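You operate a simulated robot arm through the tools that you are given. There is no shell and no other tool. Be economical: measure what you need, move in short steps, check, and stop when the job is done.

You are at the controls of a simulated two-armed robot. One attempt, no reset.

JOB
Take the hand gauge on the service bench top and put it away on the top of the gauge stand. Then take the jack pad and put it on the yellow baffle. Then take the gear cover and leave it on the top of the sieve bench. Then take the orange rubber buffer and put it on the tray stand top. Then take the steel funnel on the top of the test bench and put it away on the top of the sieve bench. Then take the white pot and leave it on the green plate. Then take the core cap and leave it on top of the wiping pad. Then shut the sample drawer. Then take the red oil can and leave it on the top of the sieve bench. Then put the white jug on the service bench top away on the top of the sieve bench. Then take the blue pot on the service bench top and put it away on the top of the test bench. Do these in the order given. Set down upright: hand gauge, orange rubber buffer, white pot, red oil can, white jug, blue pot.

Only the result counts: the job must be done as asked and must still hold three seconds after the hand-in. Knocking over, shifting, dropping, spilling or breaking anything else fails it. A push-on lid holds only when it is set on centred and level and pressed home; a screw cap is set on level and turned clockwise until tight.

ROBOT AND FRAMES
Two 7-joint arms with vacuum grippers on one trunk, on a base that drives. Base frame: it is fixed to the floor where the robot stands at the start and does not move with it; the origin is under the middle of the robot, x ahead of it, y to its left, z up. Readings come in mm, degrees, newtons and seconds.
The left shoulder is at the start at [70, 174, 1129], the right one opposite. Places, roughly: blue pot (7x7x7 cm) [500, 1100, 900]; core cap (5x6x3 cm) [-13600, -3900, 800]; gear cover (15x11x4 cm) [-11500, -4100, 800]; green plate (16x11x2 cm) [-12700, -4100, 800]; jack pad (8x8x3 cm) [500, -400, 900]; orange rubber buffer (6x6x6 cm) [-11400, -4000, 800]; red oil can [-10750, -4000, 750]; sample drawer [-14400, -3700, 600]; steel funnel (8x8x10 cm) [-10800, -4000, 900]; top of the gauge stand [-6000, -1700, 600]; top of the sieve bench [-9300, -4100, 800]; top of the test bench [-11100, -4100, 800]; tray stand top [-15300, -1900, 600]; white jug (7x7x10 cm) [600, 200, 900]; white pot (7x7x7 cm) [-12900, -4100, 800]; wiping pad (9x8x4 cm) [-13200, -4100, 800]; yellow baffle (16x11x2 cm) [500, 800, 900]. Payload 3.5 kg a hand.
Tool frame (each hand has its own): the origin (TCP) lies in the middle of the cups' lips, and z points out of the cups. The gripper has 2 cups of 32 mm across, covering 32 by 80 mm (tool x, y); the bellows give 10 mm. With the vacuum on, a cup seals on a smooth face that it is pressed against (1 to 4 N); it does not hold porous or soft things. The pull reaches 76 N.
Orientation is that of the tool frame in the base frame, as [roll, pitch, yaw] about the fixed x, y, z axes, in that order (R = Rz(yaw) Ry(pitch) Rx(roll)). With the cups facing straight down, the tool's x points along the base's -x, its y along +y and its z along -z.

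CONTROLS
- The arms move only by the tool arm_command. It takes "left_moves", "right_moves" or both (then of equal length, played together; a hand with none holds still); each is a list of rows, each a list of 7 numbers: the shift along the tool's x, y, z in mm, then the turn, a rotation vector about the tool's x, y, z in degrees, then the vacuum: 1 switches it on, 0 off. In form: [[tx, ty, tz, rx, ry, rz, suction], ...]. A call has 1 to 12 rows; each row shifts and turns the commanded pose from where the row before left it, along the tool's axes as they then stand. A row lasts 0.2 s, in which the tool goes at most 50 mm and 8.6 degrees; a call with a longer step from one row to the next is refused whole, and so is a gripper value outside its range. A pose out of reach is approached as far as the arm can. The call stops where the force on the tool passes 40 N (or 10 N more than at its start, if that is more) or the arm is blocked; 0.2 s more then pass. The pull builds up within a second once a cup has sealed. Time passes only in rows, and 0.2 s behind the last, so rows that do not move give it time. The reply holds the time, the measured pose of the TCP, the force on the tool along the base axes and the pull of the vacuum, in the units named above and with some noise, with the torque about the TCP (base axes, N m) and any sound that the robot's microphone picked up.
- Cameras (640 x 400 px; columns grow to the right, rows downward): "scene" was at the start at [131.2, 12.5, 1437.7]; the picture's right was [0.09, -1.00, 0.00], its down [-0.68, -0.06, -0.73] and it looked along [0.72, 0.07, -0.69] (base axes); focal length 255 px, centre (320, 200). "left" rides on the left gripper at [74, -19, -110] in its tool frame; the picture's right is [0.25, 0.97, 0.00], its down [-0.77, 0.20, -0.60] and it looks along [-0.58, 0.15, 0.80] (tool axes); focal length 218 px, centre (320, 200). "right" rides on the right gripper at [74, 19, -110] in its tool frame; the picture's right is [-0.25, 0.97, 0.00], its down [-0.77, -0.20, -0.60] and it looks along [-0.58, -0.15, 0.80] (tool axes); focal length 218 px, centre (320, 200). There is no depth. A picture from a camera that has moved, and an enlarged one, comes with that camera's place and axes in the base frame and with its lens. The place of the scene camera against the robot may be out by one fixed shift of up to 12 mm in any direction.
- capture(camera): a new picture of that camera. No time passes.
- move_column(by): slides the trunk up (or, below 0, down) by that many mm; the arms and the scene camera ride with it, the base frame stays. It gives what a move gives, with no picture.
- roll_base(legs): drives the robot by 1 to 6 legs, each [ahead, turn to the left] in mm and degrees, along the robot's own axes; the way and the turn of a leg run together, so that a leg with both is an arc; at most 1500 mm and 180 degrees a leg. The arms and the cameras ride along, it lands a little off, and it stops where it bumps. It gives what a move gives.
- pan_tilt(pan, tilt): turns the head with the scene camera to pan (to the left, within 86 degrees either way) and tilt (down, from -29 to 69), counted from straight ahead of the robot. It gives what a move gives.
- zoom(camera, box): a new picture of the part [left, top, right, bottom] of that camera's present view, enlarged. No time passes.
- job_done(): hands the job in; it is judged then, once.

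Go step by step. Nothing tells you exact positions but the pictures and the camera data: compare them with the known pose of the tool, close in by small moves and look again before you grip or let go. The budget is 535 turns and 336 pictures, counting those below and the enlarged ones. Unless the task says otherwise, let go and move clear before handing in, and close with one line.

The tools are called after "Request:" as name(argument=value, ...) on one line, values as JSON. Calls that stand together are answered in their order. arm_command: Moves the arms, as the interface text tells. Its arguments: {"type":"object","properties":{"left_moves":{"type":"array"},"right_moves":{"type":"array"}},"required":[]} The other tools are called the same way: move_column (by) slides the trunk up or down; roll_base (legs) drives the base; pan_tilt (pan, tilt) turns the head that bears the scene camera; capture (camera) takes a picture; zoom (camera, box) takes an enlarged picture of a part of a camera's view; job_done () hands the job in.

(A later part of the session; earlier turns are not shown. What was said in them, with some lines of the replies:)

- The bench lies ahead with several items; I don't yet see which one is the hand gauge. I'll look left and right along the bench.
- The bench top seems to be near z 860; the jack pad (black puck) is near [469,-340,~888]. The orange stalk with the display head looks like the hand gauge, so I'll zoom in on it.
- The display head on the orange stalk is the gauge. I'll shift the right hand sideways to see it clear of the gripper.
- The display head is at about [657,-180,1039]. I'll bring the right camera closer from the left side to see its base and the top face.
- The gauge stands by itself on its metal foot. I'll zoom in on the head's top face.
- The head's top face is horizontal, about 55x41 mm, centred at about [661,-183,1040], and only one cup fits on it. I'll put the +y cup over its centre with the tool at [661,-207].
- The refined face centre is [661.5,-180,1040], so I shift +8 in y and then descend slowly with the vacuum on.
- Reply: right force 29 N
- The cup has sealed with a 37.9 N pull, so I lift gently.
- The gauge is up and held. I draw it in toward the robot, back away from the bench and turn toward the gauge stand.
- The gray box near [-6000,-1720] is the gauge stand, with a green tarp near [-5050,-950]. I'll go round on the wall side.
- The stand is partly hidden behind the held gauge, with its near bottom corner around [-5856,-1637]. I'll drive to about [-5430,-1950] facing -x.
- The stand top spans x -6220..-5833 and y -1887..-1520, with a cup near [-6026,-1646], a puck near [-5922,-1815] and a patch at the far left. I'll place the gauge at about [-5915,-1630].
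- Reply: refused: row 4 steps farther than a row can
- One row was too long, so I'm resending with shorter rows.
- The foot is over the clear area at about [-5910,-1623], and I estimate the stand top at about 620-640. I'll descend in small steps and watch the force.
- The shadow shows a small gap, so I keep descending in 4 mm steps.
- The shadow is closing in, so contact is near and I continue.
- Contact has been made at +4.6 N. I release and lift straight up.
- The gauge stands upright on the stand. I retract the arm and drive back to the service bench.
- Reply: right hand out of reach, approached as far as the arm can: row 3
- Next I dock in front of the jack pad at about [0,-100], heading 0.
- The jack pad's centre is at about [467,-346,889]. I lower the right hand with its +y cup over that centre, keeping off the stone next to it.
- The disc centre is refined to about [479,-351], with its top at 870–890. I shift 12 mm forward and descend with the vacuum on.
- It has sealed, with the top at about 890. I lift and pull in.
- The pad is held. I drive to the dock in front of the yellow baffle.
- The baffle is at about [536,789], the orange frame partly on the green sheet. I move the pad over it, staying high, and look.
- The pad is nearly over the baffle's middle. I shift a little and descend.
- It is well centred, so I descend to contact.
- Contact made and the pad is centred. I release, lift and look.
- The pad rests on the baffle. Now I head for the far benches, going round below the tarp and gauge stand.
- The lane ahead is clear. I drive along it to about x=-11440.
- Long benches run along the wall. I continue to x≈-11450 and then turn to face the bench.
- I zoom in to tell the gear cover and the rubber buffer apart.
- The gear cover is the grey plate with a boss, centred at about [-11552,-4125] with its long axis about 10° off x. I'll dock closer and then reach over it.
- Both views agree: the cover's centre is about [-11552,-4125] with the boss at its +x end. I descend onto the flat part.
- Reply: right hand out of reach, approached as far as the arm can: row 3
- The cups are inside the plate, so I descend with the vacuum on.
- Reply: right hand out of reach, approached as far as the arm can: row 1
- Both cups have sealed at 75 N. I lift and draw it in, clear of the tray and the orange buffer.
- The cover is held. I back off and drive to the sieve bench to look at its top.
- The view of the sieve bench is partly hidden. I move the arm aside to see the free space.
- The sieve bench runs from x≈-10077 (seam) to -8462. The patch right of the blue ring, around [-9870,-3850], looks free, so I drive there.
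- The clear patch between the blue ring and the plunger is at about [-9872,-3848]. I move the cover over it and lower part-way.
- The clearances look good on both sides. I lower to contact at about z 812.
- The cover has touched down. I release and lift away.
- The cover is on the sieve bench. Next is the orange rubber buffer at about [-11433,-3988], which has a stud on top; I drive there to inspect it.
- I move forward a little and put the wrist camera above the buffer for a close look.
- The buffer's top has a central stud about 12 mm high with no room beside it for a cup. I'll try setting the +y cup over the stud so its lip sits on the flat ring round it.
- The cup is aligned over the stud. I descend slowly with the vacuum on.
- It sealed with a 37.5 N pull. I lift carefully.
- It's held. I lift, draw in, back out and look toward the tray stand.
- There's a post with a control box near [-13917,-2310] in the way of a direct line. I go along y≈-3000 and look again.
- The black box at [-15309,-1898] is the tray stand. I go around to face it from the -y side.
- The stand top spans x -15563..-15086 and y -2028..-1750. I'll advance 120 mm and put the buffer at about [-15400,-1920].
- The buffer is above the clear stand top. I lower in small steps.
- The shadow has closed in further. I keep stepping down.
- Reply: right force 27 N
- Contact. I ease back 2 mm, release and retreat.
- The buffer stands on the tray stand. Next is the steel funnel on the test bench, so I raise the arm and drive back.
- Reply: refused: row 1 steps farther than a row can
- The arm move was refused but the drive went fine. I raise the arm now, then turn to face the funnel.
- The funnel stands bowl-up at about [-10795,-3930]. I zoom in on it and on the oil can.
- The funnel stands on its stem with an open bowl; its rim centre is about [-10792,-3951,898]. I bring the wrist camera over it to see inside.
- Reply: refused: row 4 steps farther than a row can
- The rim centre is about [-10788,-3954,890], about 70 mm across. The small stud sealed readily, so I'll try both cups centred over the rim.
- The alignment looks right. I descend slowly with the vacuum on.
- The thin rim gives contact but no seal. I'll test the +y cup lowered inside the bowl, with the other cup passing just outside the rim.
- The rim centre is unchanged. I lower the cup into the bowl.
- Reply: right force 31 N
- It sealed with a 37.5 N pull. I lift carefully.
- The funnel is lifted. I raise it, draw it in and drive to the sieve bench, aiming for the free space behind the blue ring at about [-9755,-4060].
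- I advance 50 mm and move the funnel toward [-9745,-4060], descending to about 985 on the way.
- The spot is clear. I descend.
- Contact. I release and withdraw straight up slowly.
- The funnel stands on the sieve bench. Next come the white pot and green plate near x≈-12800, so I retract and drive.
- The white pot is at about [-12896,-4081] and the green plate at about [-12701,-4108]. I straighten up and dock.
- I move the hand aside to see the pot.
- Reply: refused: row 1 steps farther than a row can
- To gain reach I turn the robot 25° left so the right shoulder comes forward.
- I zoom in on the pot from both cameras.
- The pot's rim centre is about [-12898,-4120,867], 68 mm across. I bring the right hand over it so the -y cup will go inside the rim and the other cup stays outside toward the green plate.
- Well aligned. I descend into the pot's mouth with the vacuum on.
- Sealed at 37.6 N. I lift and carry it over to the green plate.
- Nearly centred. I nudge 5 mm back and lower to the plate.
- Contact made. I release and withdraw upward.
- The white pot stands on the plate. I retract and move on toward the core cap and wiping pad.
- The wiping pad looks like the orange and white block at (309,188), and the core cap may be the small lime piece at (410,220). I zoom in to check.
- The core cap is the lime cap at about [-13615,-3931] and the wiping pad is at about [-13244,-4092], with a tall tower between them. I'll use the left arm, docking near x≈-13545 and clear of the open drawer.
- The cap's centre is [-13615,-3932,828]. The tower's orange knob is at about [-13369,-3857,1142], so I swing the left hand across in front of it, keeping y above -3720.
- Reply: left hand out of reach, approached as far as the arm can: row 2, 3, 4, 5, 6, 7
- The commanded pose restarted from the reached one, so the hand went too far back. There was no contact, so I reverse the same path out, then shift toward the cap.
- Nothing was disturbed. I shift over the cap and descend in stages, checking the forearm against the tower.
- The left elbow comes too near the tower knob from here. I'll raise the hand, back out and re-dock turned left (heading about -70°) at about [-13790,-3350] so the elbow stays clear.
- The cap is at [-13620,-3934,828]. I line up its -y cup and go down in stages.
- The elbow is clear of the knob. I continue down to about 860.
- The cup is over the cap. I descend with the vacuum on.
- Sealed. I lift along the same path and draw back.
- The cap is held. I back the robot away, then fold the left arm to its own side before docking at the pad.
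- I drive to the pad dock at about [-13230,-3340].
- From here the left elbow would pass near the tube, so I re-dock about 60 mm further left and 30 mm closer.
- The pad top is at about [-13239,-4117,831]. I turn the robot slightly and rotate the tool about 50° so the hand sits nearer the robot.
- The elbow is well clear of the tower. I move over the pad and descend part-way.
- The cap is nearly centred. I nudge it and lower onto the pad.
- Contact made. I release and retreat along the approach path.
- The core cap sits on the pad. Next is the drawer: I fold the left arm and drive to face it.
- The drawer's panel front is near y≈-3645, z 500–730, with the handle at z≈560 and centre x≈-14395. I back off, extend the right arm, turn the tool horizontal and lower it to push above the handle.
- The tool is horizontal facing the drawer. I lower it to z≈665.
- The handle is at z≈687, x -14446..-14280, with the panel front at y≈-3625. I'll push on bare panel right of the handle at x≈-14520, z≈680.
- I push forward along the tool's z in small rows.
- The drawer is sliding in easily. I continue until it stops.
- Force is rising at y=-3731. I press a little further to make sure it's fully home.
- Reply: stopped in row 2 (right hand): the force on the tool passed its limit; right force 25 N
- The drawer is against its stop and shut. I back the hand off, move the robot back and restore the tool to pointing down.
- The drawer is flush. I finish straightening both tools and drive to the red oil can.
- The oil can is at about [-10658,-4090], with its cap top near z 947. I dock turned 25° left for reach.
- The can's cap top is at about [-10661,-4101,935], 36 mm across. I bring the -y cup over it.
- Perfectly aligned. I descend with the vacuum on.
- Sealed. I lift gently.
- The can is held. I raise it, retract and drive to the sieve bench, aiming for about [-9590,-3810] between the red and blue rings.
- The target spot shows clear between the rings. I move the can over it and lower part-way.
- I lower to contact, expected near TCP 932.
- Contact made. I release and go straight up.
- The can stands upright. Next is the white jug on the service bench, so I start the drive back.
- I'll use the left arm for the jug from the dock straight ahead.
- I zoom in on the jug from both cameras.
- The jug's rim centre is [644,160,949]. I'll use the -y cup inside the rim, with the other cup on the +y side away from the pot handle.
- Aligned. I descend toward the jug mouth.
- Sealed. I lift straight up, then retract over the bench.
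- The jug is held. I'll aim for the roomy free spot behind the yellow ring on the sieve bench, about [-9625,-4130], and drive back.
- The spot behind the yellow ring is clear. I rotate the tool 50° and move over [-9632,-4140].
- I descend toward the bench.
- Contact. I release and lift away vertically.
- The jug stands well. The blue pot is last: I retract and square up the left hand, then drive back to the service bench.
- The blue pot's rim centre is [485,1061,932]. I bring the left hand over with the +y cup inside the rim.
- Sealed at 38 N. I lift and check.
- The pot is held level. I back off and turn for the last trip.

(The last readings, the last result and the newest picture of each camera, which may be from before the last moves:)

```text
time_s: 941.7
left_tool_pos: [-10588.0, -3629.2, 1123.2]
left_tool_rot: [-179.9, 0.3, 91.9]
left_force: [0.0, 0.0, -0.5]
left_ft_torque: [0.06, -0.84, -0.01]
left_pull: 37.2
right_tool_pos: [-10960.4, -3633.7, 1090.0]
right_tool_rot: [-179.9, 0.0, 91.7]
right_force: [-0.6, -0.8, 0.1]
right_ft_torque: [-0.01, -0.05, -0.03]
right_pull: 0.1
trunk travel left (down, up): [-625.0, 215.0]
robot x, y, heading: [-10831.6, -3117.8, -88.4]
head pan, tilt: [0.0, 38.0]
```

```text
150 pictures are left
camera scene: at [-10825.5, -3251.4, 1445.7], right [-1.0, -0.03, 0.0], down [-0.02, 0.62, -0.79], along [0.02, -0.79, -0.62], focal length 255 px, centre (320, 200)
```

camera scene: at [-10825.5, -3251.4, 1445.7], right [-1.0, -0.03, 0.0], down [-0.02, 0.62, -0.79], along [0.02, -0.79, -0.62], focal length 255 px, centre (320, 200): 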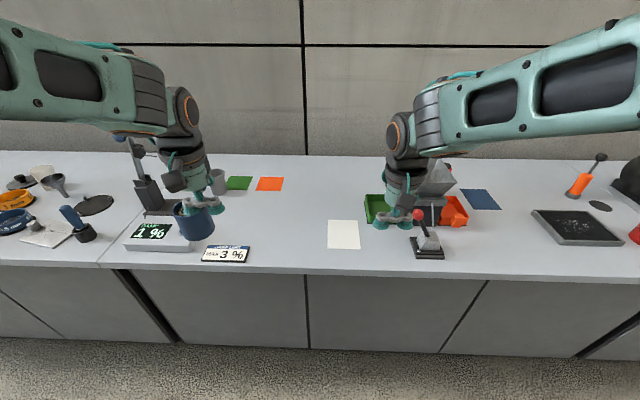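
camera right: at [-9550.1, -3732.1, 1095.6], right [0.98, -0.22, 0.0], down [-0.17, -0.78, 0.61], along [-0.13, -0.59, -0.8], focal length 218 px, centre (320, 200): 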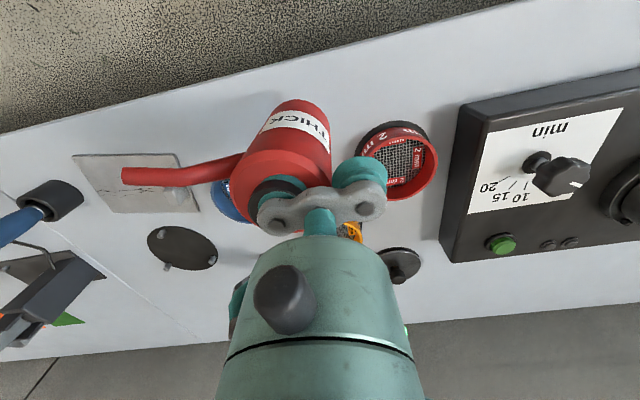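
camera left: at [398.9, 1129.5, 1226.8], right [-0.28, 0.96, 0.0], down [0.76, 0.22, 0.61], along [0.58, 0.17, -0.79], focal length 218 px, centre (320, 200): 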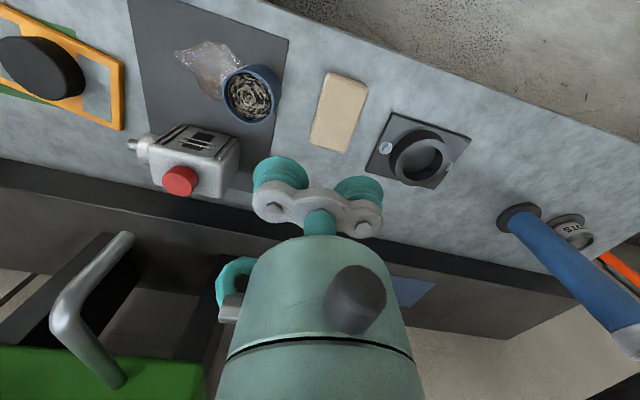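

The area around [-10720,-3930] is free on the test bench. I move in and bring the pot over it.

Request:
roll_base(legs=[[200, 0]])

Request:
arm_command(left_moves=[[-19, -34, 0, 0, 0, 0, 1], [-19, -34, 0, 0, 0, 0, 1], [-19, -34, 0, 0, 0, 0, 1], [-19, -34, 15, 0, 0, 0, 1], [-20, -34, 20, 0, 0, 0, 1], [0, 0, 40, 0, 0, 0, 1], [0, 0, 40, 0, 0, 0, 1], [0, 0, 40, 0, 0, 0, 1], [0, 0, 0, 0, 0, 0, 1]])

Request:
capture(camera="scene")

Request:
capture(camera="left")

```text
time_s: 943.3
left_tool_pos: [-10582.6, -3817.4, 1122.9]
left_tool_rot: [-179.9, 0.1, 92.0]
left_force: [0.4, -0.1, -0.2]
left_ft_torque: [0.05, -0.88, -0.03]
left_pull: 37.9
right_tool_pos: [-10953.3, -3820.6, 1090.3]
right_tool_rot: [-180.0, 0.1, 91.8]
right_force: [0.0, 1.6, -1.1]
right_ft_torque: [0.03, 0.01, 0.04]
right_pull: 0.0
trunk travel left (down, up): [-625.0, 215.0]
robot x, y, heading: [-10822.2, -3306.5, -88.5]
head pan, tilt: [0.0, 38.0]
```

```text
time_s: 945.3
left_tool_pos: [-10750.2, -3920.1, 971.6]
left_tool_rot: [-179.9, 0.2, 92.0]
left_force: [0.5, 0.1, -1.1]
left_ft_torque: [0.03, -0.85, 0.02]
left_pull: 38.0
right_tool_pos: [-10952.8, -3820.4, 1090.4]
right_tool_rot: [-179.9, 0.1, 91.7]
right_force: [-0.1, 0.3, -0.5]
right_ft_torque: [0.0, -0.01, 0.0]
right_pull: 0.1
trunk travel left (down, up): [-625.0, 215.0]
robot x, y, heading: [-10823.6, -3309.0, -88.2]
head pan, tilt: [0.0, 38.0]
```

```text
149 pictures are left
camera scene: at [-10820.0, -3437.9, 1445.8], right [-1.0, -0.03, 0.0], down [-0.02, 0.61, -0.79], along [0.02, -0.79, -0.62], focal length 255 px, centre (320, 200)
```

scene: 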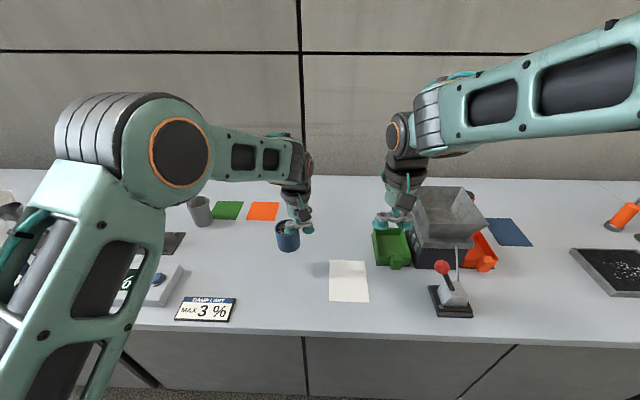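

```text
148 pictures are left
camera left: at [-10771.8, -3845.6, 1082.5], right [0.96, 0.29, 0.0], down [0.23, -0.76, 0.61], along [0.17, -0.58, -0.79], focal length 218 px, centre (320, 200)
```

left: 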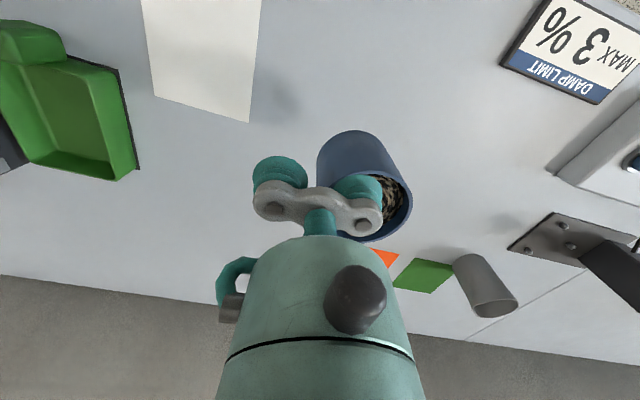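

The spot is clear, so I lower the pot.

Request:
arm_command(left_moves=[[0, 0, 35, 0, 0, 0, 1], [0, 0, 30, 0, 0, 0, 1], [0, 0, 15, 0, 0, 0, 1], [0, 0, 6, 0, 0, 0, 1], [0, 0, 4, 0, 0, 0, 1], [0, 0, 0, 0, 0, 0, 1]])

```text
time_s: 946.7
left_tool_pos: [-10748.7, -3920.2, 879.8]
left_tool_rot: [-179.9, 0.2, 91.9]
left_force: [-0.2, -0.6, -1.2]
left_ft_torque: [0.02, -0.83, 0.01]
left_pull: 37.4
right_tool_pos: [-10955.2, -3821.2, 1090.3]
right_tool_rot: [180.0, 0.0, 91.8]
right_force: [0.3, 0.2, 0.3]
right_ft_torque: [-0.02, 0.0, 0.02]
right_pull: 0.0
trunk travel left (down, up): [-625.0, 215.0]
robot x, y, heading: [-10822.5, -3310.2, -88.2]
head pan, tilt: [0.0, 38.0]
```

Request:
arm_command(left_moves=[[0, 0, 3, 0, 0, 0, 1], [0, 0, 3, 0, 0, 0, 1], [0, 0, 0, 0, 0, 0, 1]])

```text
time_s: 947.5
left_tool_pos: [-10748.7, -3920.0, 873.4]
left_tool_rot: [-180.0, 0.2, 92.0]
left_force: [-0.5, 0.0, -2.3]
left_ft_torque: [0.0, -0.89, 0.0]
left_pull: 38.0
right_tool_pos: [-10954.3, -3820.1, 1090.6]
right_tool_rot: [180.0, 0.0, 91.7]
right_force: [-0.5, 0.4, -0.2]
right_ft_torque: [-0.01, -0.05, 0.03]
right_pull: 0.0
trunk travel left (down, up): [-625.0, 215.0]
robot x, y, heading: [-10827.1, -3306.1, -88.5]
head pan, tilt: [0.0, 38.0]
```

Request:
arm_command(left_moves=[[0, 0, 2, 0, 0, 0, 1], [0, 0, 2, 0, 0, 0, 1], [0, 0, 0, 0, 0, 0, 1]])

```text
time_s: 948.3
left_tool_pos: [-10749.8, -3919.9, 869.5]
left_tool_rot: [-179.9, 0.2, 91.9]
left_force: [0.3, -0.3, -0.3]
left_ft_torque: [-0.03, -0.91, -0.06]
left_pull: 37.6
right_tool_pos: [-10953.4, -3821.3, 1090.4]
right_tool_rot: [-180.0, -0.1, 91.8]
right_force: [-0.1, -0.8, 0.0]
right_ft_torque: [0.03, -0.01, 0.01]
right_pull: 0.1
trunk travel left (down, up): [-625.0, 215.0]
robot x, y, heading: [-10823.5, -3307.5, -88.4]
head pan, tilt: [0.0, 38.0]
```

Request:
arm_command(left_moves=[[0, 0, 1.5, 0, 0, 0, 1], [0, 0, 1.5, 0, 0, 0, 1], [0, 0, 0, 0, 0, 0, 1]])

```text
time_s: 949.1
left_tool_pos: [-10750.2, -3919.9, 867.8]
left_tool_rot: [-179.9, 0.4, 91.9]
left_force: [-4.0, -3.0, 15.0]
left_ft_torque: [0.02, -1.2, -0.13]
left_pull: 37.7
right_tool_pos: [-10955.0, -3819.4, 1092.0]
right_tool_rot: [179.9, 0.1, 91.9]
right_force: [-0.7, -1.3, 0.2]
right_ft_torque: [0.02, -0.01, 0.01]
right_pull: 0.0
trunk travel left (down, up): [-625.0, 215.0]
robot x, y, heading: [-10826.2, -3306.1, -88.1]
head pan, tilt: [0.0, 38.0]
```

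Contact. I ease off, release, rise and retreat.

Request:
arm_command(left_moves=[[0, 0, -2, 0, 0, 0, 1], [0, 0, 0, 0, 0, 0, 0], [0, 0, 0, 0, 0, 0, 0], [0, 0, 0, 0, 0, 0, 0], [0, 0, -2, 0, 0, 0, 0], [0, 0, -4, 0, 0, 0, 0], [0, 0, -10, 0, 0, 0, 0], [0, 0, -30, 0, 0, 0, 0], [0, 0, -40, 0, 0, 0, 0], [0, 0, -40, 0, 0, 0, 0], [0, 0, -40, 0, 0, 0, 0], [0, 0, -40, 0, 0, 0, 0]])

Request:
zoom(camera="scene", box=[180, 160, 420, 310])

```text
time_s: 951.7
left_tool_pos: [-10749.1, -3917.5, 1070.5]
left_tool_rot: [-179.9, 0.2, 91.9]
left_force: [-0.3, -0.1, 0.5]
left_ft_torque: [-0.01, 0.0, -0.01]
left_pull: 0.0
right_tool_pos: [-10954.7, -3820.7, 1090.1]
right_tool_rot: [-180.0, 0.1, 91.9]
right_force: [-0.2, 0.5, 0.0]
right_ft_torque: [0.0, 0.0, 0.02]
right_pull: 0.1
trunk travel left (down, up): [-625.0, 215.0]
robot x, y, heading: [-10824.8, -3305.6, -88.4]
head pan, tilt: [0.0, 38.0]
```

```text
2.67 times, centred on (300, 235) of scene
camera zoom: at [-10820.4, -3438.0, 1445.8], right [-1.0, -0.03, 0.0], down [-0.02, 0.61, -0.79], along [0.02, -0.79, -0.62], focal length 679 px, centre (373, 107)
```

zoom: 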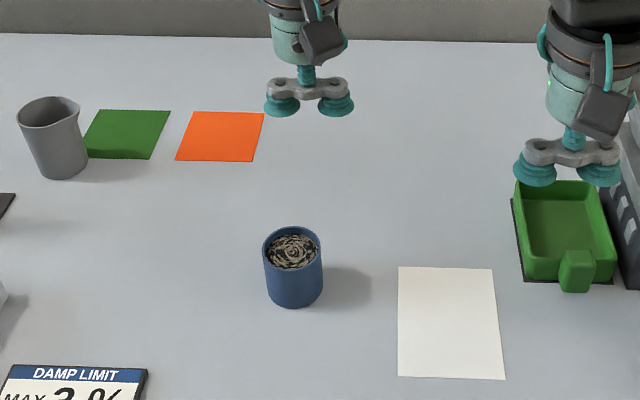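

The blue pot stands upright on the test bench, and all eleven items are done. I back clear and hand in.

Request:
roll_base(legs=[[-300, 0]])

Request:
job_done()

```text
time_s: 953.7
left_tool_pos: [-10755.4, -3613.5, 1070.3]
left_tool_rot: [-179.9, 0.3, 92.1]
left_force: [-0.1, -0.3, -0.4]
left_ft_torque: [0.01, -0.04, -0.02]
left_pull: 0.1
right_tool_pos: [-10960.7, -3517.7, 1090.1]
right_tool_rot: [-180.0, 0.1, 92.0]
right_force: [-0.4, 0.0, -0.2]
right_ft_torque: [0.0, 0.01, -0.03]
right_pull: 0.0
trunk travel left (down, up): [-625.0, 215.0]
robot x, y, heading: [-10832.4, -3002.5, -87.9]
head pan, tilt: [0.0, 38.0]
```

```text
The job is handed in.
```

I did all eleven steps in the order given and handed the job in: each item looked set down as asked when I checked it, the drawer is shut, and both hands are clear.
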